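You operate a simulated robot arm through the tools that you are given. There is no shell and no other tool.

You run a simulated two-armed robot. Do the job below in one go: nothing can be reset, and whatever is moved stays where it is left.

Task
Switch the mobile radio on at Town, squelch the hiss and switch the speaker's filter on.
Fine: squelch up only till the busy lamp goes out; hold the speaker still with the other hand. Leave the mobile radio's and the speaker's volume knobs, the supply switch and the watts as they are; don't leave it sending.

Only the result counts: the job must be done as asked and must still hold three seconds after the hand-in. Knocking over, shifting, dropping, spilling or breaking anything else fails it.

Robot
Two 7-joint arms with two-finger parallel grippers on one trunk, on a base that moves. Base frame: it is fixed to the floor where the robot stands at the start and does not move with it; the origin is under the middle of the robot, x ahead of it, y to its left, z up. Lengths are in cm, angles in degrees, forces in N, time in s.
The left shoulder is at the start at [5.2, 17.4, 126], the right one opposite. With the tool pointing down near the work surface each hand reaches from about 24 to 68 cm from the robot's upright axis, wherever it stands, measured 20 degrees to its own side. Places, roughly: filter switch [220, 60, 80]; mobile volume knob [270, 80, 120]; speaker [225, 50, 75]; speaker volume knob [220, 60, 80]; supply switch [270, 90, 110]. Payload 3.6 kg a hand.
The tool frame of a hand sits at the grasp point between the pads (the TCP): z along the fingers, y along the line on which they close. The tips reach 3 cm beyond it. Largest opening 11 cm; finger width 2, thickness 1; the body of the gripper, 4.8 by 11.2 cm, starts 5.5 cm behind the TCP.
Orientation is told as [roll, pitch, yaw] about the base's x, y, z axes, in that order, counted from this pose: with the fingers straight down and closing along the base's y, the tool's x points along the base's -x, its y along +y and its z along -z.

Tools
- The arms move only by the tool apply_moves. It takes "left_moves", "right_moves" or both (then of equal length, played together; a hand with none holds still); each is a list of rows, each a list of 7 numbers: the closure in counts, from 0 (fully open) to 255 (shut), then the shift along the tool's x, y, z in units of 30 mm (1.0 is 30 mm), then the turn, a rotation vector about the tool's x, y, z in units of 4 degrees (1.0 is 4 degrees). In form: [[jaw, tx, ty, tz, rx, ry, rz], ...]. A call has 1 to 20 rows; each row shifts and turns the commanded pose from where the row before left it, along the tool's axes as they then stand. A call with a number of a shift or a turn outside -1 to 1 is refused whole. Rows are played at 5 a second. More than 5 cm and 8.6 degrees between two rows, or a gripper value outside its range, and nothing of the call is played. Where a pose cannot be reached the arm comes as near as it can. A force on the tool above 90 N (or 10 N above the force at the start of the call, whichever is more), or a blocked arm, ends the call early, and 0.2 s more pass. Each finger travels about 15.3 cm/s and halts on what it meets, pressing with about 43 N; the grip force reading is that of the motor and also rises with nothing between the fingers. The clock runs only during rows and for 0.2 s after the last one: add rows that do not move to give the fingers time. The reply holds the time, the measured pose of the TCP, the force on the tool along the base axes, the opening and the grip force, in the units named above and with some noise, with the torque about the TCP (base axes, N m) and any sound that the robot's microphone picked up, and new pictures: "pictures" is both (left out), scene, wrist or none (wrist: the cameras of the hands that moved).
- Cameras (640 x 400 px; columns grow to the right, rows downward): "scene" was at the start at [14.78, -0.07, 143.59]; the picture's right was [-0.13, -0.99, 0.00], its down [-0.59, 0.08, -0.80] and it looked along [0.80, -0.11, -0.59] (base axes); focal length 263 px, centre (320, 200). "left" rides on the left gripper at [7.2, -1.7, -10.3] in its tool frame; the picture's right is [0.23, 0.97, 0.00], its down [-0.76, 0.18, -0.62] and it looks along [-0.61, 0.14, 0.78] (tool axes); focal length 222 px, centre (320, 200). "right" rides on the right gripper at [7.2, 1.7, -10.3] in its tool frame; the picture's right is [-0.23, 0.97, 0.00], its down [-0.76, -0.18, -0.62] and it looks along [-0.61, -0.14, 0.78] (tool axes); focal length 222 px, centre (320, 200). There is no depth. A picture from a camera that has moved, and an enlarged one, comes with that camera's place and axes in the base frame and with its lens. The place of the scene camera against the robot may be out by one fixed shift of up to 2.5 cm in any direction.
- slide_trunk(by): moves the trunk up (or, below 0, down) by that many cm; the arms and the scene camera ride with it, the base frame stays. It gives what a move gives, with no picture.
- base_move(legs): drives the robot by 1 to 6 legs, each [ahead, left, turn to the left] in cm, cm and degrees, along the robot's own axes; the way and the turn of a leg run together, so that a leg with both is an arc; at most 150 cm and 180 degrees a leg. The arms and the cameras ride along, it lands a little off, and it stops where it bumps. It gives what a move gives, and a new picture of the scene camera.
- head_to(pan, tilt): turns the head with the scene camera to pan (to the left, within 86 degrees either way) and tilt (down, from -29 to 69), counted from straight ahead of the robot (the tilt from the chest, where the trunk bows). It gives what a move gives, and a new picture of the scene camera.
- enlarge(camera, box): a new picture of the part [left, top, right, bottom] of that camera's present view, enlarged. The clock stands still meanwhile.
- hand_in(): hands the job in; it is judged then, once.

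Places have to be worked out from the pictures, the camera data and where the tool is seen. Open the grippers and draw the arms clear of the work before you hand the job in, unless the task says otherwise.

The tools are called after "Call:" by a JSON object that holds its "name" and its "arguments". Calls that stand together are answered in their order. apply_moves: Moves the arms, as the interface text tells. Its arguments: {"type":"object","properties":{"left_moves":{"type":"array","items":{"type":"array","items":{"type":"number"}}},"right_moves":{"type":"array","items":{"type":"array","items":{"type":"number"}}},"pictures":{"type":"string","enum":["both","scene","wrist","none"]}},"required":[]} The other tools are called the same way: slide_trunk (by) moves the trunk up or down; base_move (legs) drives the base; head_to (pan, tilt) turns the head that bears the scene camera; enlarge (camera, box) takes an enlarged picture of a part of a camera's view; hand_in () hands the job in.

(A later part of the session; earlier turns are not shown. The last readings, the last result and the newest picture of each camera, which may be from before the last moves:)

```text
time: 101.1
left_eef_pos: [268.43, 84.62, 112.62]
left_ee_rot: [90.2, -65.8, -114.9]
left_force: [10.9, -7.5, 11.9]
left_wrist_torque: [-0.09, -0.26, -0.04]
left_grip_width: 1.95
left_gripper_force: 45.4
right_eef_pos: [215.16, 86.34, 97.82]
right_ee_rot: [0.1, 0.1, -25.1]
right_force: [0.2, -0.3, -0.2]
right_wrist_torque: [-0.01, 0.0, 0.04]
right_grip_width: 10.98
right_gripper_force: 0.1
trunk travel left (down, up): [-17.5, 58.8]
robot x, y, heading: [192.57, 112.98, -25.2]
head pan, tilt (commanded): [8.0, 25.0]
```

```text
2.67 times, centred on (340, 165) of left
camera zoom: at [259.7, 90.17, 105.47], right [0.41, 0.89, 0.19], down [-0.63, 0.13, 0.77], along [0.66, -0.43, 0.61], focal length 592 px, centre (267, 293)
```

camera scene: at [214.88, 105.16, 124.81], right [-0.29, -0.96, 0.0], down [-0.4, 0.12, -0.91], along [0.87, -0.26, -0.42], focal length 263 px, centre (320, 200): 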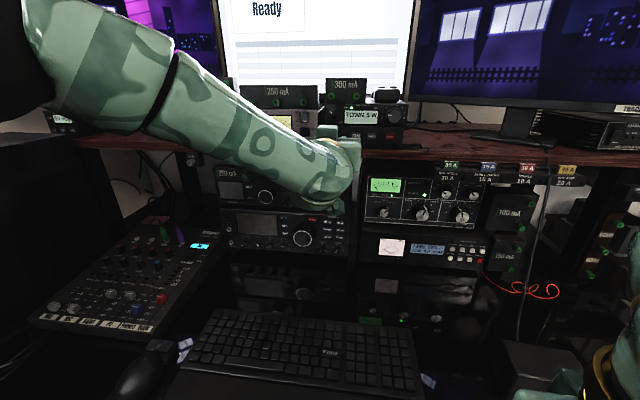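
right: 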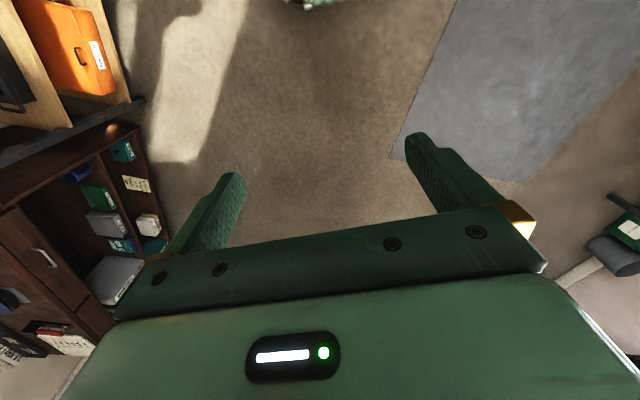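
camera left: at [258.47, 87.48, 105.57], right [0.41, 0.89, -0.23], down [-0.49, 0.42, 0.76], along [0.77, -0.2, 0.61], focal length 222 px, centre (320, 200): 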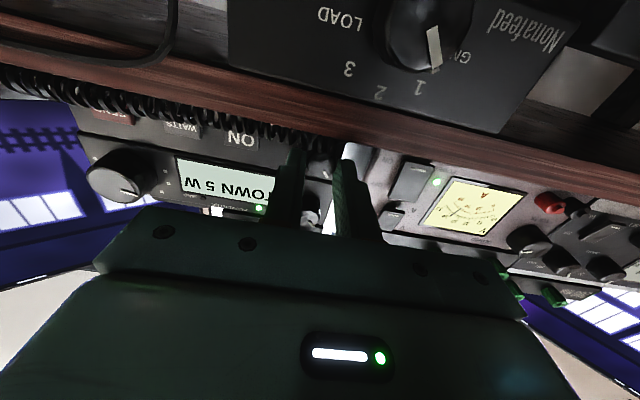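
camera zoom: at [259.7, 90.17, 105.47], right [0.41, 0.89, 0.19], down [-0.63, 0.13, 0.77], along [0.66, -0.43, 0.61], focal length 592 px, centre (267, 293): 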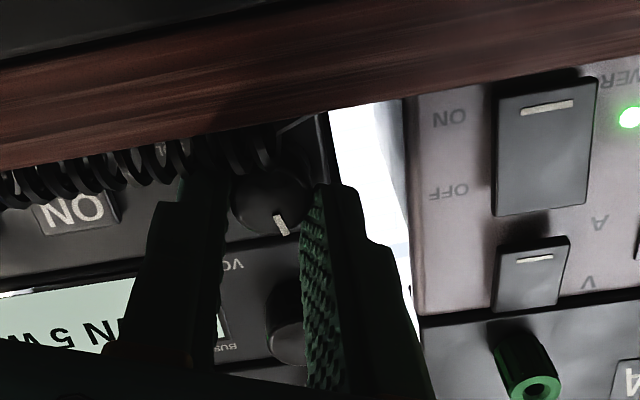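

24° turned (maybe slightly less from slip), BUSY still on. I'll open a little, swing back to −16°, regrip and keep going.

Call:
{"name": "apply_moves", "arguments": {"left_moves": [[195, 0, 0, 0, 0, 0, 0], [195, 0, 0, 0, 0, 0, 0], [195, 0, 0.006, 0, 0, 0, -1], [195, 0, 0.006, 0, 0, 0, -1], [195, 0, 0.006, 0, 0, 0, -1], [195, 0, 0.006, 0, 0, 0, -1], [195, 0, 0.006, 0, 0, 0, -1], [195, 0, 0.006, 0, 0, 0, -1], [195, 0, 0.006, 0, 0, 0, -1], [195, 0, 0.006, 0, 0, 0, -1], [195, 0, 0.006, 0, 0, 0, -1], [195, 0, 0.006, 0, 0, 0, -1], [195, 0, 0, 0, 0, 0, 0]], "pictures": "wrist"}}

Call:
{"name": "enlarge", "arguments": {"camera": "left", "box": [220, 90, 460, 240]}}

```text
time: 103.9
left_eef_pos: [268.51, 84.8, 112.73]
left_ee_rot: [-90.2, -74.0, 65.5]
left_force: [-1.3, 0.1, 0.4]
left_wrist_torque: [0.0, -0.01, 0.01]
left_grip_width: 2.59
left_gripper_force: 0.1
right_eef_pos: [215.13, 86.43, 97.74]
right_ee_rot: [0.1, 0.1, -25.0]
right_force: [-0.7, 0.2, 0.2]
right_wrist_torque: [0.0, 0.0, -0.02]
right_grip_width: 11.03
right_gripper_force: 0.0
trunk travel left (down, up): [-17.5, 58.8]
robot x, y, heading: [192.33, 112.97, -24.9]
head pan, tilt (commanded): [8.0, 25.0]
camera left: at [257.63, 85.8, 106.3], right [0.37, 0.79, -0.49], down [-0.41, 0.61, 0.68], along [0.84, -0.05, 0.55], focal length 222 px, centre (320, 200)
```

left: 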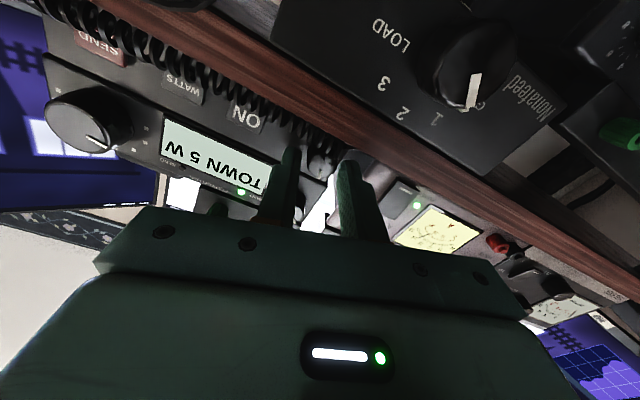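

```text
2.67 times, centred on (340, 165) of left
camera zoom: at [257.63, 85.8, 106.3], right [0.37, 0.79, -0.49], down [-0.41, 0.61, 0.68], along [0.84, -0.05, 0.55], focal length 592 px, centre (267, 293)
```

zoom: 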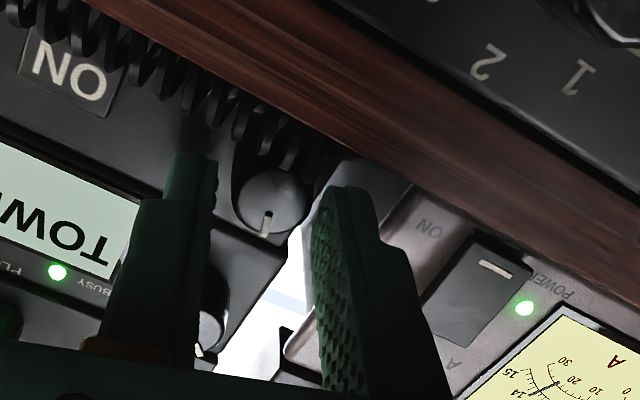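

The hand is at −16° and clear. Closing and turning another 12° in two checks.

Call:
{"name": "apply_moves", "arguments": {"left_moves": [[255, 0, 0, 0, 0, 0, 0], [255, 0, 0, 0, 0, 0, 0], [255, 0, -0.003, 0, 0, 0, 0.5], [255, 0, -0.003, 0, 0, 0, 0.5], [255, 0, -0.003, 0, 0, 0, 0.5], [255, 0, 0, 0, 0, 0, 0]], "pictures": "none"}}

Call:
{"name": "enlarge", "arguments": {"camera": "scene", "box": [310, 60, 430, 150]}}

Call:
{"name": "apply_moves", "arguments": {"left_moves": [[255, 0, -0.003, 0, 0, 0, 0.5], [255, 0, -0.003, 0, 0, 0, 0.5], [255, 0, 0, 0, 0, 0, 0]], "pictures": "none"}}

Call:
{"name": "enlarge", "arguments": {"camera": "scene", "box": [310, 60, 430, 150]}}

```text
time: 105.3
left_eef_pos: [268.5, 84.85, 112.73]
left_ee_rot: [-90.1, -80.1, 65.4]
left_force: [-4.9, 5.5, -6.4]
left_wrist_torque: [0.04, 0.12, 0.17]
left_grip_width: 1.98
left_gripper_force: 44.9
right_eef_pos: [215.16, 86.44, 97.91]
right_ee_rot: [0.0, 0.1, -25.0]
right_force: [0.2, -0.7, 0.1]
right_wrist_torque: [-0.01, 0.01, -0.02]
right_grip_width: 10.99
right_gripper_force: 0.1
trunk travel left (down, up): [-17.5, 58.8]
robot x, y, heading: [192.15, 112.69, -25.0]
head pan, tilt (commanded): [8.0, 25.0]
```

```text
4.44 times, centred on (370, 105) of scene
camera zoom: at [214.9, 105.23, 124.81], right [-0.29, -0.96, 0.0], down [-0.4, 0.12, -0.91], along [0.87, -0.26, -0.42], focal length 1170 px, centre (98, 622)
```

zoom: 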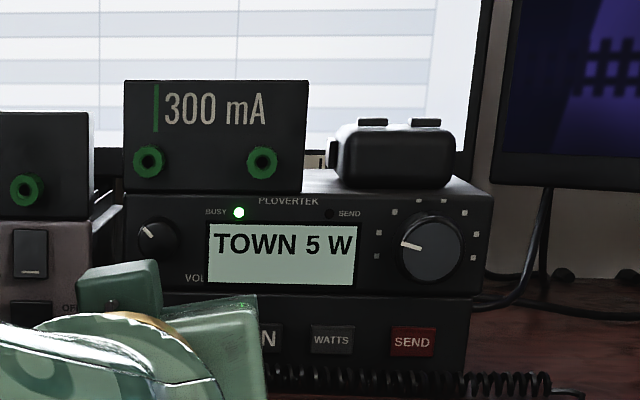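

```text
time: 106.1
left_eef_pos: [268.5, 84.82, 112.74]
left_ee_rot: [-90.4, -83.9, 65.9]
left_force: [-2.8, 5.9, -6.0]
left_wrist_torque: [0.36, 0.69, 0.03]
left_grip_width: 1.99
left_gripper_force: 44.5
right_eef_pos: [215.22, 86.4, 97.81]
right_ee_rot: [0.0, 0.0, -25.0]
right_force: [0.5, 0.3, -0.2]
right_wrist_torque: [-0.03, -0.01, -0.04]
right_grip_width: 11.03
right_gripper_force: 0.1
trunk travel left (down, up): [-17.5, 58.8]
robot x, y, heading: [192.4, 112.8, -24.9]
head pan, tilt (commanded): [8.0, 25.0]
```

```text
4.44 times, centred on (370, 105) of scene
camera zoom: at [214.92, 105.21, 124.81], right [-0.29, -0.96, 0.0], down [-0.4, 0.12, -0.91], along [0.87, -0.26, -0.42], focal length 1170 px, centre (98, 622)
```

zoom: 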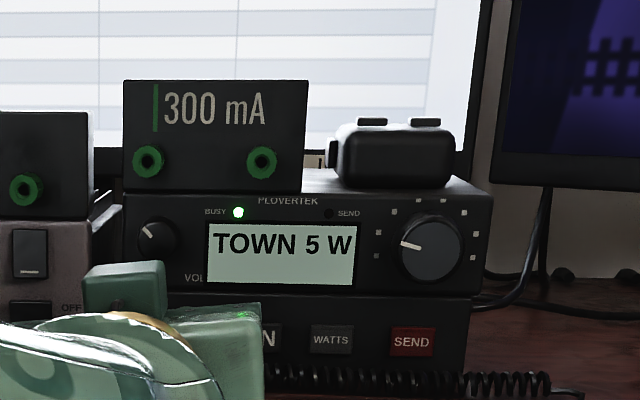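

Still lit after ~34° in all. Continuing in 4–6° steps.

Call:
{"name": "apply_moves", "arguments": {"left_moves": [[255, 0, -0.003, 0, 0, 0, 0.5], [255, 0, -0.003, 0, 0, 0, 0.5], [255, 0, -0.003, 0, 0, 0, 0.5], [255, 0, 0, 0, 0, 0, 0]], "pictures": "none"}}

Call:
{"name": "enlarge", "arguments": {"camera": "scene", "box": [310, 60, 430, 150]}}

Call:
{"name": "enlarge", "arguments": {"camera": "left", "box": [220, 90, 460, 240]}}

```text
time: 107.1
left_eef_pos: [268.49, 84.72, 112.69]
left_ee_rot: [145.9, -89.9, -170.5]
left_force: [-1.5, 3.3, -6.3]
left_wrist_torque: [0.09, 0.12, 0.11]
left_grip_width: 1.98
left_gripper_force: 44.6
right_eef_pos: [215.2, 86.42, 97.8]
right_ee_rot: [0.0, 0.1, -25.1]
right_force: [-1.1, -0.8, -0.2]
right_wrist_torque: [0.02, 0.0, 0.0]
right_grip_width: 11.01
right_gripper_force: 0.0
trunk travel left (down, up): [-17.5, 58.8]
robot x, y, heading: [192.72, 112.85, -24.6]
head pan, tilt (commanded): [8.0, 25.0]
```

```text
4.44 times, centred on (370, 105) of scene
camera zoom: at [214.92, 105.19, 124.81], right [-0.29, -0.96, 0.0], down [-0.41, 0.12, -0.91], along [0.87, -0.26, -0.42], focal length 1170 px, centre (98, 622)
```

zoom: 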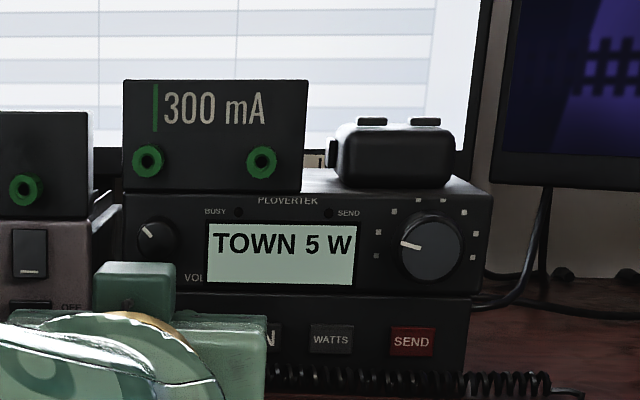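

```text
2.67 times, centred on (340, 165) of left
camera zoom: at [258.42, 87.52, 105.56], right [0.41, 0.88, -0.23], down [-0.49, 0.42, 0.76], along [0.77, -0.2, 0.61], focal length 592 px, centre (267, 293)
```

zoom: 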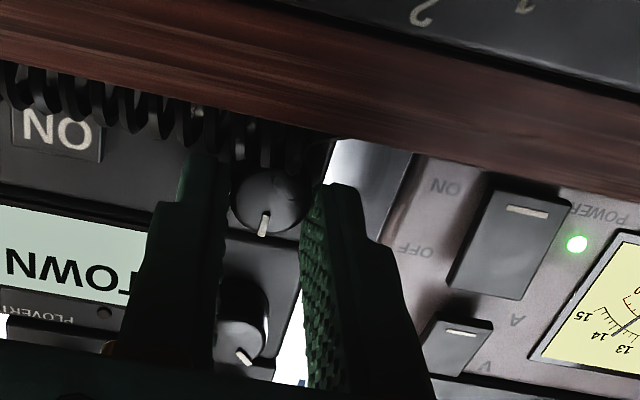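

BUSY has just gone out within this last 6° step. I'll ease back 2° to see whether I overshot.

Call:
{"name": "apply_moves", "arguments": {"left_moves": [[255, 0, 0.001, 0, 0, 0, -0.25], [255, 0, 0.001, 0, 0, 0, -0.25], [255, 0, 0, 0, 0, 0, 0]], "pictures": "none"}}

Call:
{"name": "enlarge", "arguments": {"camera": "scene", "box": [310, 60, 430, 150]}}

```text
time: 107.9
left_eef_pos: [268.37, 84.82, 112.78]
left_ee_rot: [-90.6, -88.0, 65.9]
left_force: [-1.8, 4.0, -7.7]
left_wrist_torque: [-0.06, -0.21, 0.14]
left_grip_width: 1.97
left_gripper_force: 45.1
right_eef_pos: [215.25, 86.41, 97.82]
right_ee_rot: [0.0, 0.1, -25.0]
right_force: [-1.0, -0.1, -0.2]
right_wrist_torque: [-0.04, -0.03, 0.0]
right_grip_width: 11.04
right_gripper_force: 0.0
trunk travel left (down, up): [-17.5, 58.8]
robot x, y, heading: [192.4, 112.73, -25.0]
head pan, tilt (commanded): [8.0, 25.0]
```

```text
4.44 times, centred on (370, 105) of scene
camera zoom: at [214.95, 105.19, 124.8], right [-0.29, -0.96, 0.0], down [-0.41, 0.12, -0.91], along [0.87, -0.26, -0.42], focal length 1170 px, centre (98, 622)
```

zoom: 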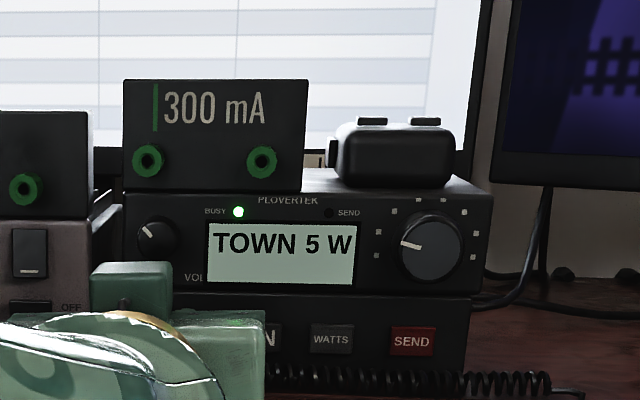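

It lit again, so the threshold is right there. I'll go up 3° again and confirm it's out.

Call:
{"name": "apply_moves", "arguments": {"left_moves": [[255, 0, -0.002, 0, 0, 0, 0.4], [255, 0, -0.002, 0, 0, 0, 0.4], [255, 0, 0, 0, 0, 0, 0], [255, 0, 0, 0, 0, 0, 0], [255, 0, 0, 0, 0, 0, 0]], "pictures": "none"}}

Call:
{"name": "enlarge", "arguments": {"camera": "scene", "box": [310, 60, 430, 150]}}

```text
time: 109.1
left_eef_pos: [268.52, 84.85, 112.76]
left_ee_rot: [92.2, -88.7, -116.9]
left_force: [-4.5, 6.1, -7.6]
left_wrist_torque: [0.17, 0.39, 0.13]
left_grip_width: 2.0
left_gripper_force: 44.8
right_eef_pos: [215.33, 86.47, 97.86]
right_ee_rot: [0.0, 0.1, -25.0]
right_force: [-0.1, 0.5, -0.4]
right_wrist_torque: [0.02, 0.0, 0.03]
right_grip_width: 11.0
right_gripper_force: 0.1
trunk travel left (down, up): [-17.5, 58.8]
robot x, y, heading: [192.16, 112.79, -25.1]
head pan, tilt (commanded): [8.0, 25.0]
```

```text
4.44 times, centred on (370, 105) of scene
camera zoom: at [214.92, 105.22, 124.81], right [-0.29, -0.96, 0.0], down [-0.41, 0.12, -0.91], along [0.87, -0.26, -0.42], focal length 1170 px, centre (98, 622)
```

zoom: 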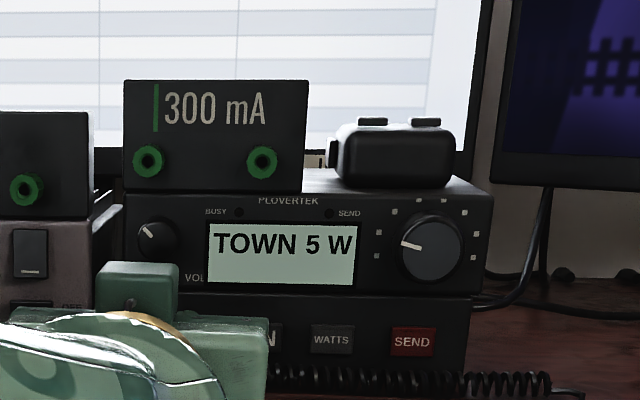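

BUSY is out with at most ~3° beyond the threshold. Now I open the fingers, check the lamp stays out, and withdraw straight back.

Call:
{"name": "apply_moves", "arguments": {"left_moves": [[230, 0, 0, 0, 0, 0, 0], [190, 0, 0, 0, 0, 0, 0], [182, 0, 0, 0, 0, 0, 0], [182, 0, 0, -0.3, 0, 0, 0], [182, 0, 0, -0.6, 0, 0, 0], [182, 0, 0, -0.7, 0, 0, 0], [182, 0, 0, -0.7, 0, 0, 0]], "pictures": "wrist"}}

Call:
{"name": "enlarge", "arguments": {"camera": "scene", "box": [310, 60, 430, 150]}}

Call:
{"name": "enlarge", "arguments": {"camera": "left", "box": [140, 60, 460, 240]}}

```text
time: 110.7
left_eef_pos: [262.12, 87.51, 112.93]
left_ee_rot: [76.2, -88.8, -100.6]
left_force: [0.3, 0.4, 0.2]
left_wrist_torque: [0.01, 0.0, -0.01]
left_grip_width: 3.15
left_gripper_force: 0.0
right_eef_pos: [215.05, 86.41, 97.82]
right_ee_rot: [0.1, 0.0, -24.9]
right_force: [0.5, 0.3, -1.6]
right_wrist_torque: [0.0, 0.0, 0.0]
right_grip_width: 11.01
right_gripper_force: 0.2
trunk travel left (down, up): [-17.5, 58.8]
robot x, y, heading: [192.29, 112.65, -25.0]
head pan, tilt (commanded): [8.0, 25.0]
camera left: at [252.02, 90.41, 105.8], right [0.4, 0.89, -0.21], down [-0.5, 0.4, 0.77], along [0.77, -0.21, 0.61], focal length 222 px, centre (320, 200)
```

left: 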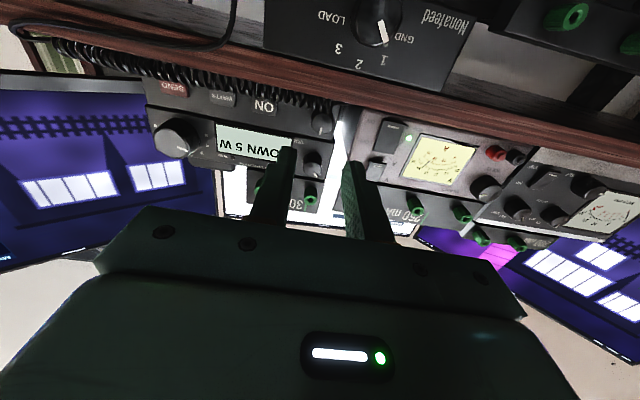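

```text
4.44 times, centred on (370, 105) of scene
camera zoom: at [214.84, 105.18, 124.83], right [-0.29, -0.96, 0.0], down [-0.4, 0.12, -0.91], along [0.87, -0.26, -0.42], focal length 1170 px, centre (98, 622)
```

zoom: 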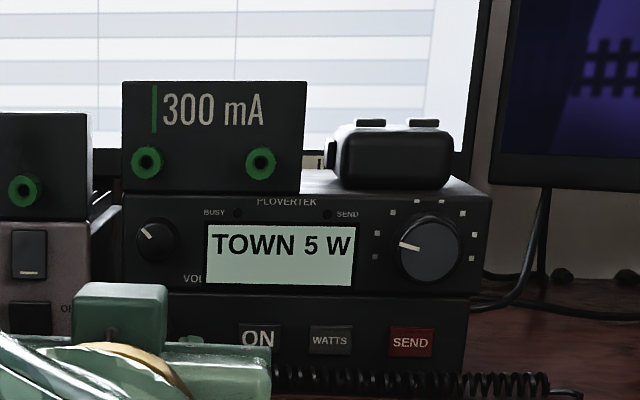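

```text
2.00 times, centred on (300, 150) of left
camera zoom: at [252.02, 90.41, 105.8], right [0.4, 0.89, -0.21], down [-0.5, 0.4, 0.77], along [0.77, -0.21, 0.61], focal length 444 px, centre (360, 300)
```

zoom: 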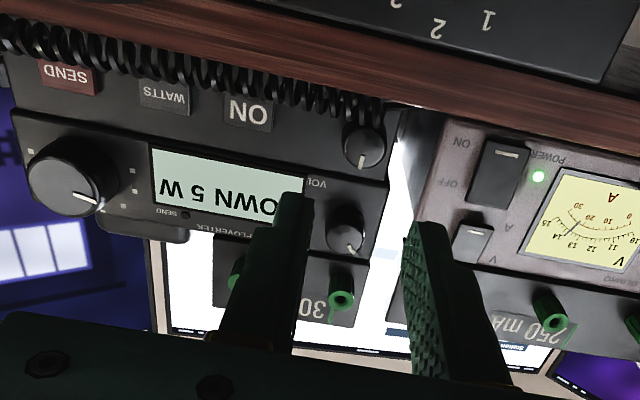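

Radio done: on, TOWN 5 W, BUSY out, VOL unchanged, not sending. Now I retract the left hand and pitch it back down, well clear of the shelf, before turning to the speaker.

Call:
{"name": "apply_moves", "arguments": {"left_moves": [[180, 0, 0, -0.8, 0, 0, -0.3], [180, 0, 0, -0.8, 0, 0, 0], [180, 0, 0, -0.8, 0, 0, 0], [180, 0, 0, -0.4, 0, 1, 0], [180, 0, 0, -0.4, 0, 1, 0], [180, 0.05, 0, -0.4, 0, 1, 0], [180, 0.05, 0, -0.4, 0, 1, 0], [180, 0.08, 0, -0.4, 0, 1, 0], [180, 0.1, 0, -0.4, 0, 1, 0], [180, 0.12, 0, -0.4, 0, 1, 0], [180, 0.14, 0, -0.4, 0, 1, 0], [180, 0.16, 0, -0.4, 0, 1, 0], [180, 0.18, 0, -0.35, 0, 1, 0], [180, 0.2, 0, -0.35, 0, 1, 0], [180, 0.2, 0, -0.35, 0, 1, 0], [180, 0.2, 0, -0.35, 0, 1, 0], [180, 0.2, 0, -0.3, 0, 1, 0], [180, 0.2, 0, -0.3, 0, 1, 0], [180, 0.2, 0, -0.3, 0, 1, 0], [180, 0.2, 0, -0.3, 0, 1, 0]]}}

```text
time: 114.9
left_eef_pos: [237.54, 98.55, 116.98]
left_ee_rot: [0.0, -22.0, -24.7]
left_force: [-0.3, -0.1, -0.4]
left_wrist_torque: [-0.02, 0.0, 0.0]
left_grip_width: 3.24
left_gripper_force: 0.0
left hand out of reach, approached as far as the arm can: row 1
right_eef_pos: [215.11, 86.43, 97.87]
right_ee_rot: [0.0, 0.1, -25.0]
right_force: [-0.7, 0.3, -0.2]
right_wrist_torque: [-0.03, 0.0, 0.02]
right_grip_width: 11.0
right_gripper_force: 0.1
trunk travel left (down, up): [-17.5, 58.8]
robot x, y, heading: [192.52, 112.79, -25.0]
head pan, tilt (commanded): [8.0, 25.0]
camera scene: at [214.88, 105.16, 124.82], right [-0.29, -0.96, 0.0], down [-0.4, 0.12, -0.91], along [0.87, -0.26, -0.42], focal length 263 px, centre (320, 200)
camera left: at [227.33, 101.4, 123.89], right [0.21, 0.97, -0.09], down [0.5, -0.04, 0.86], along [0.84, -0.23, -0.5], focal length 222 px, centre (320, 200)
```

scene: 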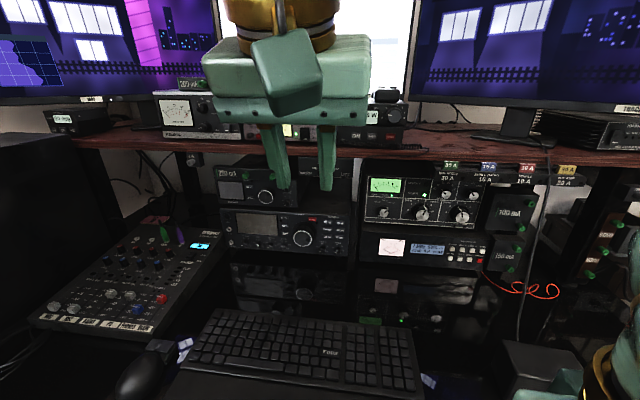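
left: 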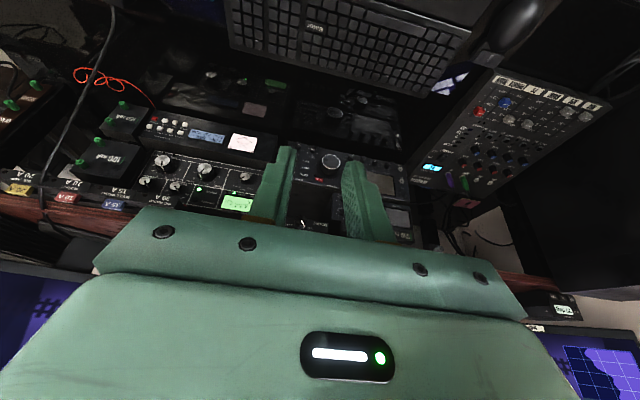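

Left hand is clear and nearly pointing down. I'll finish levelling it and drive the base 25 cm right, so the speaker is straight ahead between the arms.

Call:
{"name": "apply_moves", "arguments": {"left_moves": [[180, 0.3, 0, 0, 0, 1, 0], [180, 0.3, 0, 0, 0, 1, 0], [180, 0.3, 0, 0, 0, 1, 0], [180, 0.3, 0, 0, 0, 1, 0], [180, 0.3, 0, 0, 0, 1, 0], [180, 0.3, 0, 0, 0, 0.5, 0]], "pictures": "none"}}

Call:
{"name": "base_move", "arguments": {"legs": [[0, -25, 0]]}}

Call:
{"name": "head_to", "arguments": {"pan": -4, "tilt": 40}}

```text
time: 116.3
left_eef_pos: [232.88, 100.71, 115.82]
left_ee_rot: [0.0, 0.0, -24.6]
left_force: [-0.1, -0.1, -0.9]
left_wrist_torque: [0.02, 0.01, 0.02]
left_grip_width: 3.2
left_gripper_force: 0.0
right_eef_pos: [215.19, 86.27, 97.77]
right_ee_rot: [0.1, 0.2, -25.0]
right_force: [0.5, 0.4, 0.0]
right_wrist_torque: [0.0, 0.03, 0.0]
right_grip_width: 11.02
right_gripper_force: 0.1
trunk travel left (down, up): [-17.5, 58.8]
robot x, y, heading: [191.98, 112.75, -24.8]
head pan, tilt (commanded): [8.0, 25.0]
```

```text
time: 118.1
left_eef_pos: [222.47, 78.39, 115.85]
left_ee_rot: [0.1, -0.1, -24.6]
left_force: [0.1, 0.2, -1.6]
left_wrist_torque: [0.02, -0.03, -0.03]
left_grip_width: 3.24
left_gripper_force: 0.1
right_eef_pos: [204.72, 63.99, 97.87]
right_ee_rot: [0.1, 0.1, -25.0]
right_force: [-0.3, -0.3, 0.2]
right_wrist_torque: [0.0, 0.01, -0.01]
right_grip_width: 11.0
right_gripper_force: 0.1
trunk travel left (down, up): [-17.5, 58.8]
robot x, y, heading: [182.06, 90.6, -24.6]
head pan, tilt (commanded): [8.0, 25.0]
camera scene: at [204.45, 82.75, 124.82], right [-0.29, -0.96, 0.0], down [-0.4, 0.12, -0.91], along [0.87, -0.26, -0.42], focal length 263 px, centre (320, 200)
```

scene: 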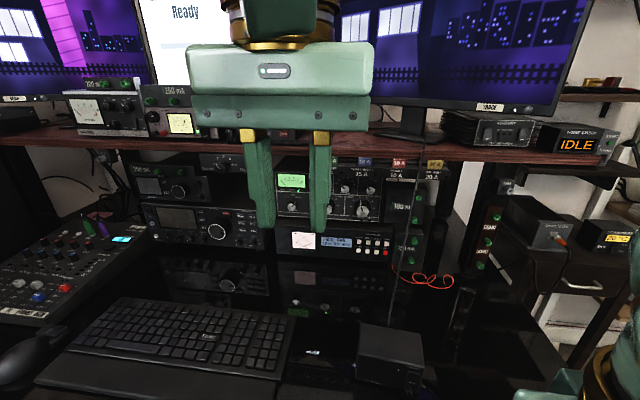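

```text
time: 118.9
left_eef_pos: [222.59, 78.36, 115.88]
left_ee_rot: [0.1, -0.2, -24.6]
left_force: [-0.1, 0.5, -0.5]
left_wrist_torque: [-0.02, 0.01, 0.0]
left_grip_width: 3.24
left_gripper_force: 0.0
right_eef_pos: [204.81, 64.01, 97.89]
right_ee_rot: [0.1, 0.1, -24.9]
right_force: [-0.1, 0.0, -0.1]
right_wrist_torque: [-0.04, -0.03, 0.03]
right_grip_width: 10.99
right_gripper_force: 0.0
trunk travel left (down, up): [-17.5, 58.8]
robot x, y, heading: [181.74, 90.36, -25.0]
head pan, tilt (commanded): [-4.0, 40.0]
camera scene: at [203.12, 81.42, 122.49], right [-0.48, -0.88, 0.0], down [-0.56, 0.31, -0.77], along [0.67, -0.37, -0.64], focal length 263 px, centre (320, 200)
```

scene: 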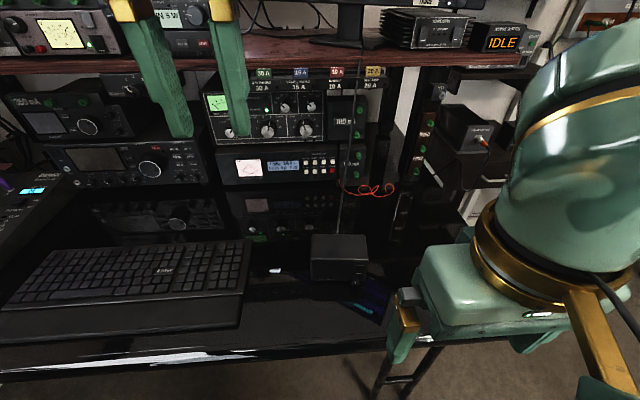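

The speaker is in clear view now. Enlarging to examine its rocker and estimate its place.

Call:
{"name": "enlarge", "arguments": {"camera": "scene", "box": [290, 215, 390, 300]}}

Call:
{"name": "enlarge", "arguments": {"camera": "right", "box": [0, 0, 640, 400]}}

```text
4.71 times, centred on (340, 258) of scene
camera zoom: at [203.12, 81.42, 122.49], right [-0.48, -0.88, 0.0], down [-0.56, 0.31, -0.77], along [0.67, -0.37, -0.64], focal length 1238 px, centre (226, -71)
```

zoom: 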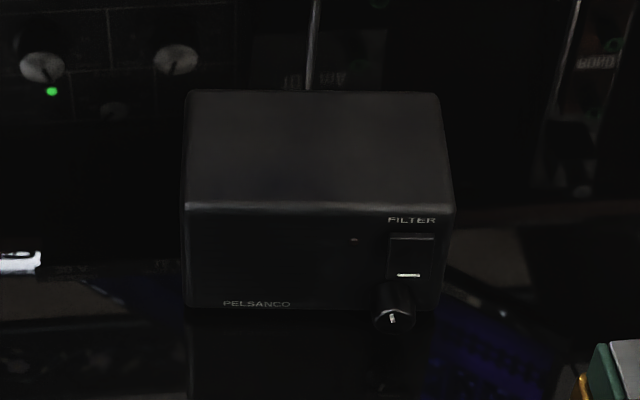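

```text
1.00 times, centred on (320, 200) of right (not enlarged: the box is as wide or as high as the picture)
camera zoom: at [198.88, 68.71, 108.13], right [0.62, 0.79, 0.0], down [0.62, -0.48, 0.62], along [0.49, -0.38, -0.78], focal length 222 px, centre (320, 200)
```

zoom: 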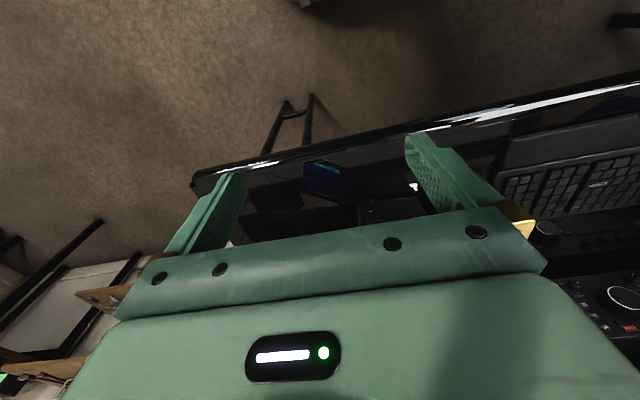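

The speaker front is ~55 cm ahead of my axis, slightly rotated (~4°), its rocker mark at the bottom and its lamp dim (filter off). I'll bring the right hand (closed, pointing down) in front of it to look at the rocker from near.

Call:
{"name": "apply_moves", "arguments": {"right_moves": [[255, -0.78, 0.22, 0.4, 0, 0, 0], [255, -0.78, 0.22, 0.4, 0, 0, 0], [255, -0.78, 0.22, 0.4, 0, 0, 0], [255, -0.78, 0.22, 0.4, 0, 0, 0], [255, -0.78, 0.22, 0.4, 0, 0, 0], [255, -0.78, 0.22, 0.4, 0, 0, 0]]}}

Call:
{"name": "enlarge", "arguments": {"camera": "right", "box": [220, 80, 460, 230]}}

```text
time: 120.3
left_eef_pos: [222.56, 78.43, 115.69]
left_ee_rot: [0.0, 0.0, -24.6]
left_force: [-0.9, -0.1, 0.0]
left_wrist_torque: [-0.01, 0.0, -0.02]
left_grip_width: 3.22
left_gripper_force: 0.0
right_eef_pos: [219.24, 61.77, 90.56]
right_ee_rot: [0.0, 0.1, -25.0]
right_force: [-0.9, 0.2, -0.5]
right_wrist_torque: [0.0, 0.05, 0.04]
right_grip_width: 0.0
right_gripper_force: 37.8
trunk travel left (down, up): [-17.5, 58.8]
robot x, y, heading: [181.99, 90.31, -24.9]
head pan, tilt (commanded): [-4.0, 40.0]
camera scene: at [203.17, 81.42, 122.47], right [-0.48, -0.88, 0.0], down [-0.56, 0.31, -0.77], along [0.67, -0.37, -0.64], focal length 263 px, centre (320, 200)
camera right: at [213.34, 66.31, 100.87], right [0.62, 0.79, 0.0], down [0.62, -0.48, 0.62], along [0.49, -0.38, -0.78], focal length 222 px, centre (320, 200)
```

scene: 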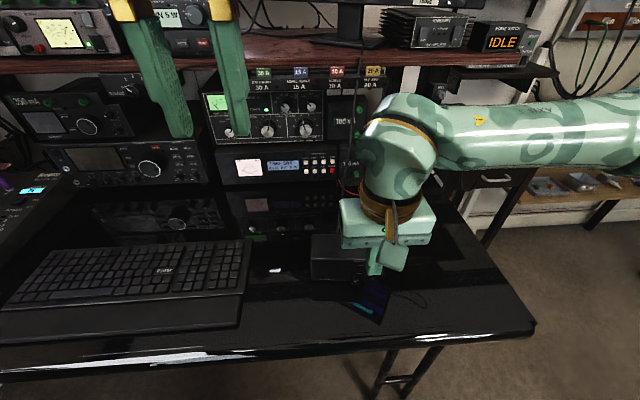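
right: 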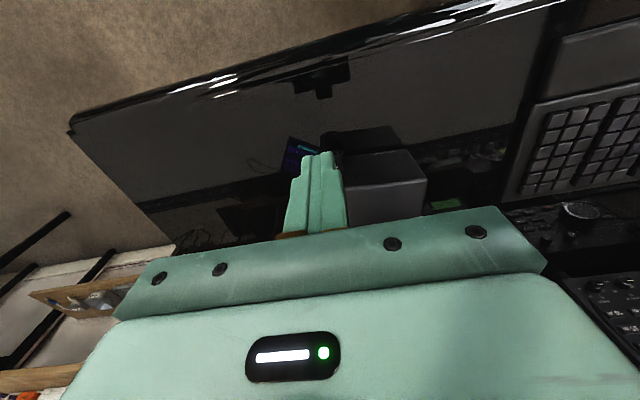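

```text
2.67 times, centred on (340, 155) of right
camera zoom: at [213.34, 66.31, 100.87], right [0.62, 0.79, 0.0], down [0.62, -0.48, 0.62], along [0.49, -0.38, -0.78], focal length 592 px, centre (267, 320)
```

zoom: 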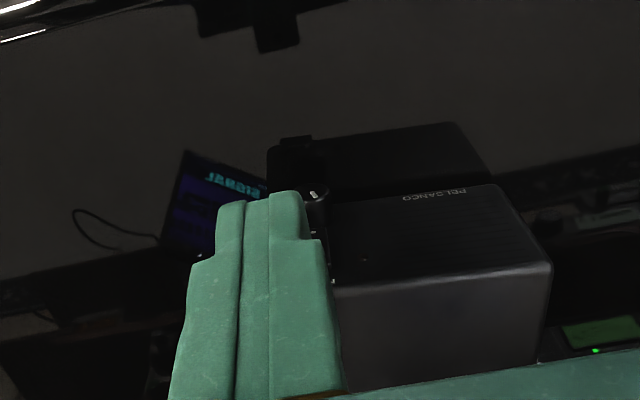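

The fingers hide the rocker in this (upside-down) view. I'll shift the right hand 5 cm right and a bit back and look again.

Call:
{"name": "apply_moves", "arguments": {"right_moves": [[255, 0.3, -0.85, 0.3, 0, 0, 0], [255, 0.3, -0.85, 0.3, 0, 0, 0]], "pictures": "none"}}

Call:
{"name": "enlarge", "arguments": {"camera": "right", "box": [300, 80, 460, 200]}}

Call:
{"name": "enlarge", "arguments": {"camera": "scene", "box": [300, 220, 400, 290]}}

```text
time: 120.9
left_eef_pos: [222.56, 78.46, 115.9]
left_ee_rot: [0.0, -0.1, -24.7]
left_force: [-0.8, 0.0, 0.9]
left_wrist_torque: [0.0, -0.01, 0.01]
left_grip_width: 3.2
left_gripper_force: 0.1
right_eef_pos: [215.26, 57.84, 88.91]
right_ee_rot: [0.0, -0.1, -25.0]
right_force: [0.3, -0.1, -0.5]
right_wrist_torque: [0.0, -0.02, 0.02]
right_grip_width: 0.0
right_gripper_force: 37.4
trunk travel left (down, up): [-17.5, 58.8]
robot x, y, heading: [181.84, 90.34, -24.8]
head pan, tilt (commanded): [-4.0, 40.0]
```

```text
3.33 times, centred on (380, 140) of right
camera zoom: at [209.38, 62.53, 99.16], right [0.62, 0.79, 0.0], down [0.62, -0.48, 0.62], along [0.49, -0.38, -0.78], focal length 740 px, centre (120, 400)
```

zoom: 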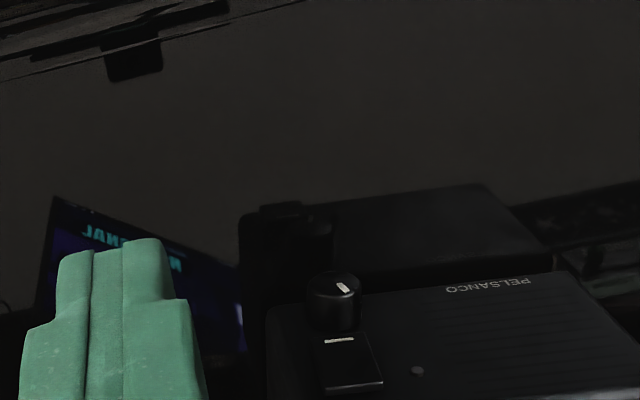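

```text
5.71 times, centred on (350, 255) of scene
camera zoom: at [203.09, 81.39, 122.49], right [-0.48, -0.88, 0.0], down [-0.56, 0.31, -0.77], along [0.67, -0.37, -0.64], focal length 1504 px, centre (149, -114)
```

zoom: 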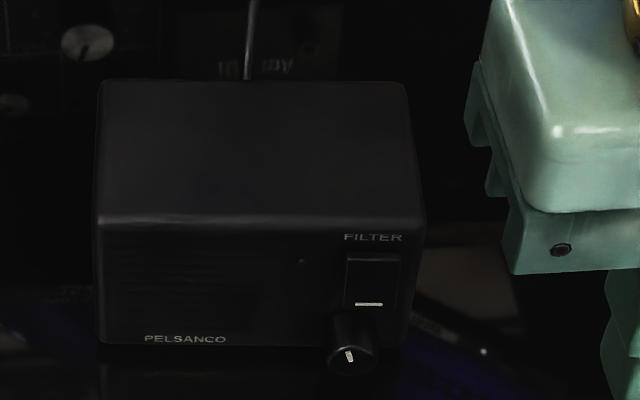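

The near view shows the rocker with its marked bottom end pressed in and its top end standing proud, so the top must be pressed. I'll take a fuller crop to measure the rocker and the speaker edges.

Call:
{"name": "enlarge", "arguments": {"camera": "right", "box": [300, 120, 480, 240]}}

Call:
{"name": "enlarge", "arguments": {"camera": "right", "box": [350, 150, 430, 215]}}

```text
3.33 times, centred on (390, 180) of right
camera zoom: at [209.38, 62.53, 99.16], right [0.62, 0.79, 0.0], down [0.62, -0.48, 0.62], along [0.49, -0.38, -0.78], focal length 740 px, centre (87, 267)
```

zoom: 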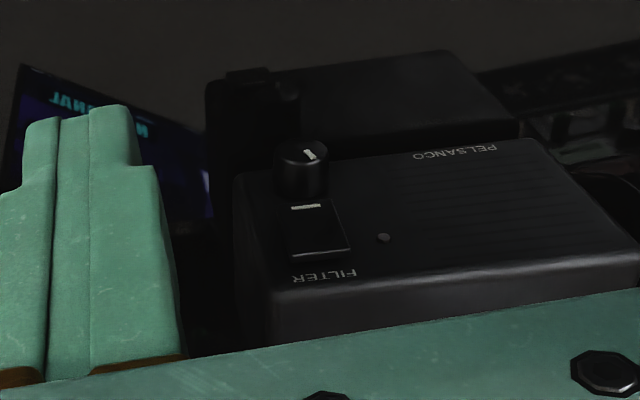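

```text
6.15 times, centred on (390, 182) of right
camera zoom: at [209.38, 62.53, 99.16], right [0.62, 0.79, 0.0], down [0.62, -0.48, 0.62], along [0.49, -0.38, -0.78], focal length 1367 px, centre (-111, 308)
```

zoom: 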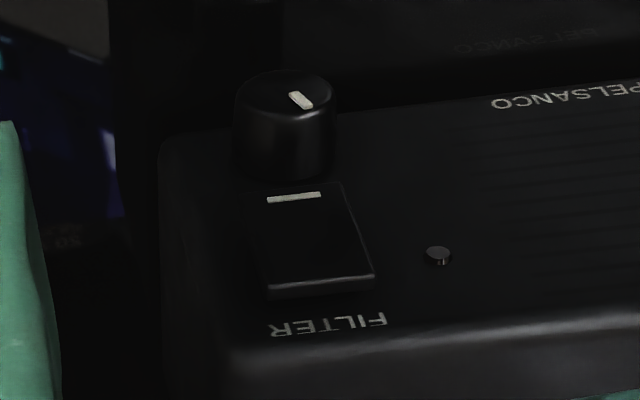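

The rocker is clear now: top end proud, lamp off. I'll pitch the right hand forward to ~56° while moving it in front of the rocker, keeping ~6 cm off.

Call:
{"name": "apply_moves", "arguments": {"right_moves": [[255, -0.03, 0.145, 0.143, 0, -1, 0], [255, -0.02, 0.145, 0.145, 0, -1, 0], [255, -0.01, 0.145, 0.146, 0, -1, 0], [255, 0, 0.145, 0.146, 0, -1, 0], [255, 0.011, 0.145, 0.146, 0, -1, 0], [255, 0.021, 0.145, 0.145, 0, -1, 0], [255, 0.031, 0.145, 0.143, 0, -1, 0], [255, 0.041, 0.145, 0.14, 0, -1, 0], [255, 0.05, 0.145, 0.137, 0, -1, 0], [255, 0.06, 0.145, 0.133, 0, -1, 0], [255, 0.069, 0.145, 0.129, 0, -1, 0], [255, 0.078, 0.145, 0.124, 0, -1, 0], [255, 0.086, 0.145, 0.118, 0, -1, 0], [255, 0.094, 0.145, 0.112, 0, -1, 0]]}}

Call:
{"name": "enlarge", "arguments": {"camera": "right", "box": [240, 60, 440, 220]}}

```text
time: 123.9
left_eef_pos: [222.48, 78.46, 115.86]
left_ee_rot: [0.0, -0.1, -24.6]
left_force: [-0.8, -0.3, -0.5]
left_wrist_torque: [-0.02, -0.01, 0.02]
left_grip_width: 3.28
left_gripper_force: 0.0
right_eef_pos: [219.35, 64.28, 83.85]
right_ee_rot: [-0.1, -56.0, -24.9]
right_force: [-0.1, -0.2, 0.3]
right_wrist_torque: [-0.05, 0.02, -0.02]
right_grip_width: 0.0
right_gripper_force: 37.9
right hand out of reach, approached as far as the arm can: row 13, 14
trunk travel left (down, up): [-17.5, 58.8]
robot x, y, heading: [181.59, 90.69, -25.0]
head pan, tilt (commanded): [-4.0, 40.0]
camera scene: at [203.13, 81.49, 122.49], right [-0.48, -0.88, 0.0], down [-0.56, 0.31, -0.77], along [0.67, -0.37, -0.64], focal length 263 px, centre (320, 200)
camera right: at [208.55, 71.29, 83.5], right [0.53, 0.83, 0.19], down [-0.16, -0.12, 0.98], along [0.84, -0.55, 0.07], focal length 222 px, centre (320, 200)
```

scene: 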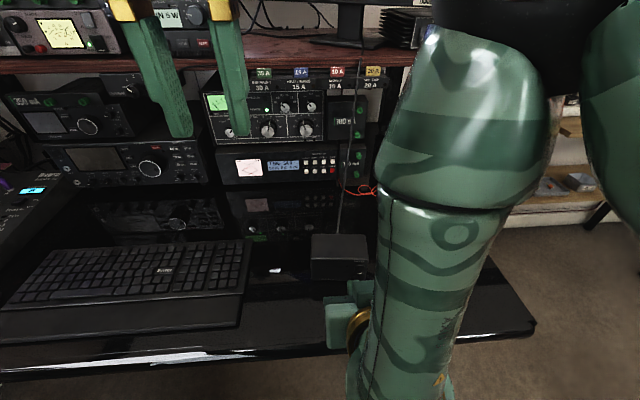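
right: 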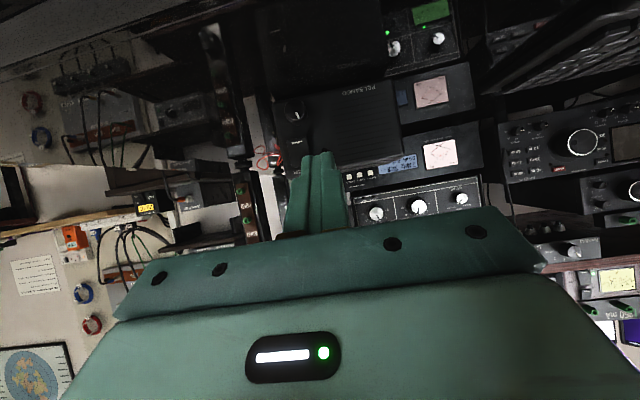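

```text
2.50 times, centred on (340, 140) of right
camera zoom: at [208.55, 71.29, 83.5], right [0.53, 0.83, 0.19], down [-0.16, -0.12, 0.98], along [0.84, -0.55, 0.07], focal length 555 px, centre (270, 350)
```

zoom: 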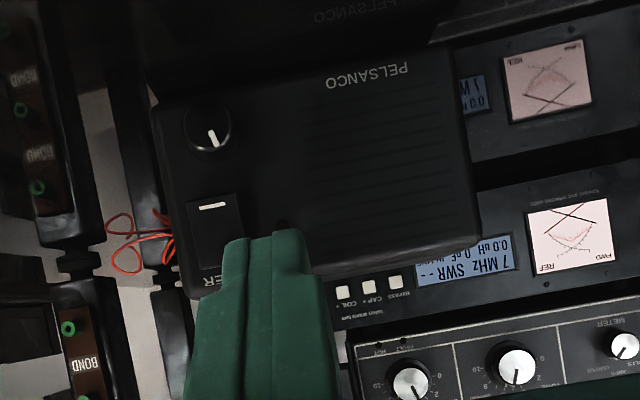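

I now have the rocker pinned from two wrist views: top end at F≈178.2, L≈148.9, Z≈81.5; speaker top ≈82.6, desk ≈75.5, depth ≈5.7. Next I turn the left hand ~95° about the vertical so its fingers close front-to-back on the speaker's left part, and back the right hand off 3 cm.

Call:
{"name": "apply_moves", "arguments": {"left_moves": [[100, 0, 0, 0, 0, 0, 1], [100, 0, 0, 0, 0, 0, 1], [100, 0, 0, 0, 0, 0, 1], [100, 0, 0, 0, 0, 0, 1], [100, 0, 0, 0, 0, 0, 1], [100, 0, 0, 0, 0, 0, 1], [100, 0, 0, 0, 0, 0, 1], [100, 0, 0, 0, 0, 0, 1], [100, 0, 0, 0, 0, 0, 1], [100, 0, 0, 0, 0, 0, 1], [100, 0, 0, 0, 0, 0, 1], [100, 0, 0, 0, 0, 0, 1], [100, 0, 0, 0, 0, 0, 1], [100, 0, 0, 0, 0, 0, 1], [100, 0, 0, 0, 0, 0, 1], [100, 0, 0, 0, 0, 0, 1], [100, 0, 0, 0, 0, 0, 1], [100, 0, 0, 0, 0, 0, 1], [100, 0, 0, 0, 0, 0, 1], [100, 0, 0, 0, 0, 0, 1]], "pictures": "wrist"}}

Call:
{"name": "apply_moves", "arguments": {"right_moves": [[255, 0.19, 0, -0.28, 0, 0, 0], [255, 0.19, 0, -0.28, 0, 0, 0], [255, 0.19, 0, -0.28, 0, 0, 0]], "pictures": "none"}}

```text
time: 128.1
left_eef_pos: [220.57, 79.44, 114.69]
left_ee_rot: [-0.6, -0.7, -55.8]
left_force: [0.1, 0.8, -0.1]
left_wrist_torque: [0.01, -0.02, 0.01]
left_grip_width: 6.71
left_gripper_force: 0.1
left hand out of reach, approached as far as the arm can: row 7, 8, 9, 10, 11, 12, 13, 14, 15, 16, 17, 18, 19, 20
right_eef_pos: [219.24, 64.23, 83.67]
right_ee_rot: [-0.2, -55.9, -25.0]
right_force: [-0.5, -0.3, 0.2]
right_wrist_torque: [-0.04, -0.02, -0.02]
right_grip_width: 0.0
right_gripper_force: 38.1
trunk travel left (down, up): [-17.5, 58.8]
robot x, y, heading: [182.09, 90.46, -24.8]
head pan, tilt (commanded): [-4.0, 40.0]
camera left: at [215.23, 84.55, 124.91], right [0.68, 0.73, -0.01], down [0.58, -0.52, 0.63], along [0.46, -0.43, -0.78], focal length 222 px, centre (320, 200)
```

left: 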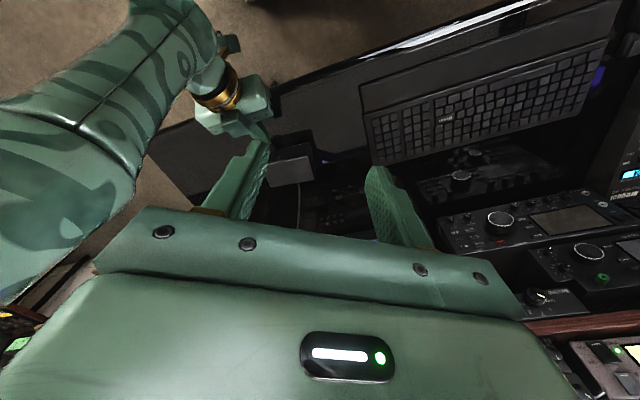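

```text
time: 128.9
left_eef_pos: [220.7, 79.43, 114.47]
left_ee_rot: [-0.6, -0.6, -55.9]
left_force: [0.1, 0.0, -0.1]
left_wrist_torque: [0.01, 0.0, 0.0]
left_grip_width: 6.71
left_gripper_force: 0.1
right_eef_pos: [217.3, 64.9, 84.18]
right_ee_rot: [0.0, -57.1, -26.2]
right_force: [-0.2, -0.1, 0.0]
right_wrist_torque: [0.03, -0.02, 0.02]
right_grip_width: 0.02
right_gripper_force: 37.8
trunk travel left (down, up): [-17.5, 58.8]
robot x, y, heading: [182.01, 90.47, -25.0]
head pan, tilt (commanded): [-4.0, 40.0]
```

Turning that way stops at 31°. I'll turn the left hand the other way instead (camera then sits on the right side).

Call:
{"name": "apply_moves", "arguments": {"left_moves": [[100, 0, 0, 0, 0, 0, -1], [100, 0, 0, 0, 0, 0, -1], [100, 0, 0, 0, 0, 0, -1], [100, 0, 0, 0, 0, 0, -1], [100, 0, 0, 0, 0, 0, -1], [100, 0, 0, 0, 0, 0, -1], [100, 0, 0, 0, 0, 0, -1], [100, 0, 0, 0, 0, 0, -1], [100, 0, 0, 0, 0, 0, -1], [100, 0, 0, 0, 0, 0, -1], [100, 0, 0, 0, 0, 0, -1], [100, 0, 0, 0, 0, 0, -1], [100, 0, 0, 0, 0, 0, -1], [100, 0, 0, 0, 0, 0, -1], [100, 0, 0, 0, 0, 0, -1], [100, 0, 0, 0, 0, 0, -1], [100, 0, 0, 0, 0, 0, -1], [100, 0, 0, 0, 0, 0, -1], [100, 0, 0, 0, 0, 0, -1], [100, 0, 0, 0, 0, 0, -1]], "pictures": "none"}}

Call:
{"name": "apply_moves", "arguments": {"left_moves": [[100, 0, 0, 0, 0, 0, -1], [100, 0, 0, 0, 0, 0, -1], [100, 0, 0, 0, 0, 0, -1], [100, 0, 0, 0, 0, 0, -1], [100, 0, 0, 0, 0, 0, -1], [100, 0, 0, 0, 0, 0, -1], [100, 0, 0, 0, 0, 0, -1], [100, 0, 0, 0, 0, 0, -1], [100, 0, 0, 0, 0, 0, -1]]}}

```text
time: 133.1
left_eef_pos: [220.58, 79.5, 114.47]
left_ee_rot: [-0.7, 0.5, 24.2]
left_force: [0.4, -0.4, -0.3]
left_wrist_torque: [-0.01, -0.02, 0.02]
left_grip_width: 6.66
left_gripper_force: 0.0
right_eef_pos: [217.11, 64.98, 84.01]
right_ee_rot: [-0.1, -56.9, -25.9]
right_force: [0.7, 1.3, -0.4]
right_wrist_torque: [0.01, 0.0, 0.01]
right_grip_width: 0.0
right_gripper_force: 37.7
trunk travel left (down, up): [-17.5, 58.8]
robot x, y, heading: [181.49, 90.32, -24.9]
head pan, tilt (commanded): [-4.0, 40.0]
```

```text
time: 135.1
left_eef_pos: [220.71, 79.42, 114.4]
left_ee_rot: [-0.3, 0.9, 60.2]
left_force: [1.1, -0.2, 0.2]
left_wrist_torque: [0.03, -0.01, 0.0]
left_grip_width: 6.7
left_gripper_force: 0.1
right_eef_pos: [217.18, 64.98, 84.06]
right_ee_rot: [-0.2, -56.9, -25.9]
right_force: [-0.3, -0.3, -0.3]
right_wrist_torque: [-0.03, 0.02, -0.02]
right_grip_width: 0.0
right_gripper_force: 37.6
trunk travel left (down, up): [-17.5, 58.8]
robot x, y, heading: [182.14, 90.21, -25.0]
head pan, tilt (commanded): [-4.0, 40.0]
camera scene: at [203.13, 81.43, 122.48], right [-0.48, -0.88, 0.0], down [-0.56, 0.31, -0.77], along [0.67, -0.37, -0.64], focal length 263 px, centre (320, 200)
camera left: at [218.53, 72.42, 125.01], right [-0.96, 0.29, 0.0], down [0.23, 0.76, 0.61], along [0.18, 0.59, -0.79], focal length 222 px, centre (320, 200)
```

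scene: 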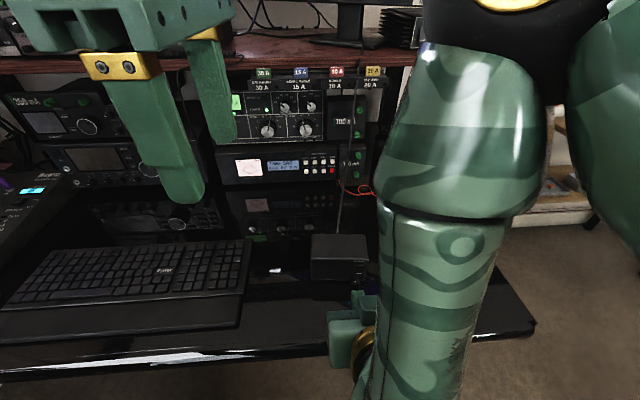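
left: 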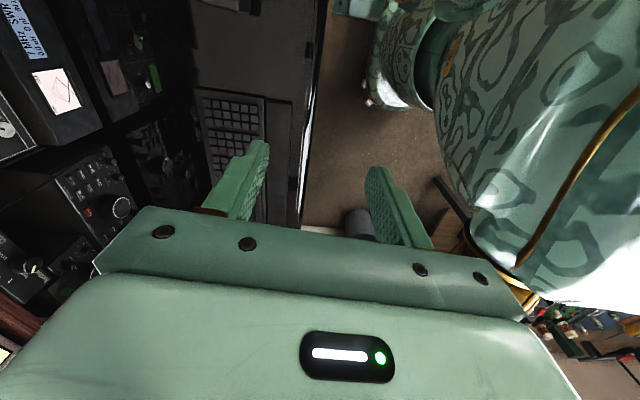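

The left hand now stands with its closing axis along the speaker's depth. I'll carry it over the speaker's left part (F≈181.7, L≈155) at Z≈100, opened ~8.5 cm, and look down.

Call:
{"name": "apply_moves", "arguments": {"left_moves": [[58, 0.5, -0.89, 0.4, 0, 0, 0], [58, 0.5, -0.89, 0.6, 0, 0, 0], [58, 0.5, -0.89, 0.8, 0, 0, 0], [58, 0.5, -0.89, 0.9, 0, 0, 0], [58, 0.5, -0.89, 0.9, 0, 0, 0], [58, 0.48, -0.89, 0.9, 0, 0, 0]]}}

```text
time: 136.5
left_eef_pos: [229.96, 63.67, 101.29]
left_ee_rot: [-0.3, 0.7, 60.2]
left_force: [0.9, -0.1, -0.6]
left_wrist_torque: [0.02, 0.0, 0.0]
left_grip_width: 8.51
left_gripper_force: 0.1
right_eef_pos: [217.22, 64.94, 83.96]
right_ee_rot: [-0.1, -56.9, -26.0]
right_force: [0.0, 0.2, -0.2]
right_wrist_torque: [0.04, 0.02, 0.03]
right_grip_width: 0.0
right_gripper_force: 37.7
trunk travel left (down, up): [-17.5, 58.8]
robot x, y, heading: [182.21, 90.69, -24.9]
head pan, tilt (commanded): [-4.0, 40.0]
camera scene: at [203.17, 81.36, 122.47], right [-0.48, -0.88, 0.0], down [-0.56, 0.31, -0.77], along [0.67, -0.37, -0.64], focal length 263 px, centre (320, 200)
camera left: at [227.91, 56.64, 111.76], right [-0.96, 0.29, 0.0], down [0.23, 0.76, 0.61], along [0.18, 0.59, -0.79], focal length 222 px, centre (320, 200)
```

scene: 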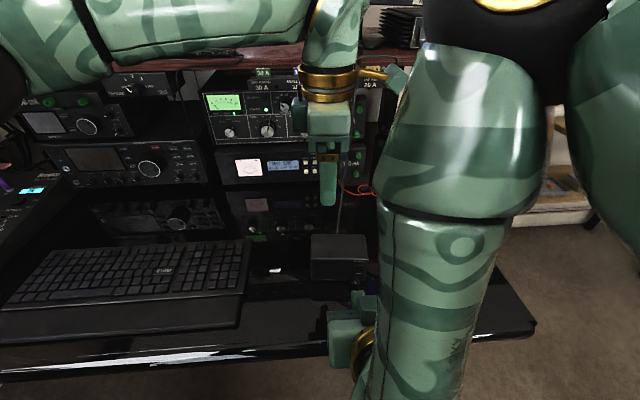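
left: 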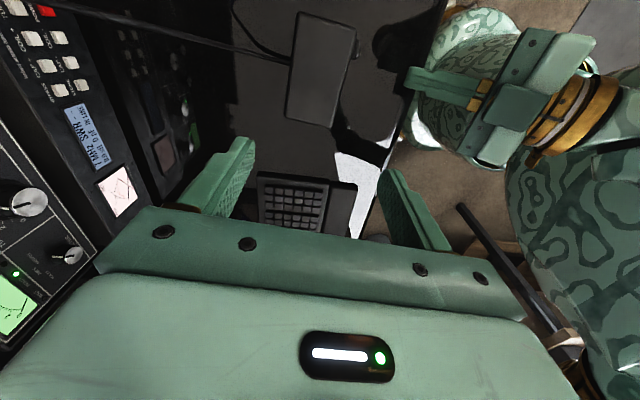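

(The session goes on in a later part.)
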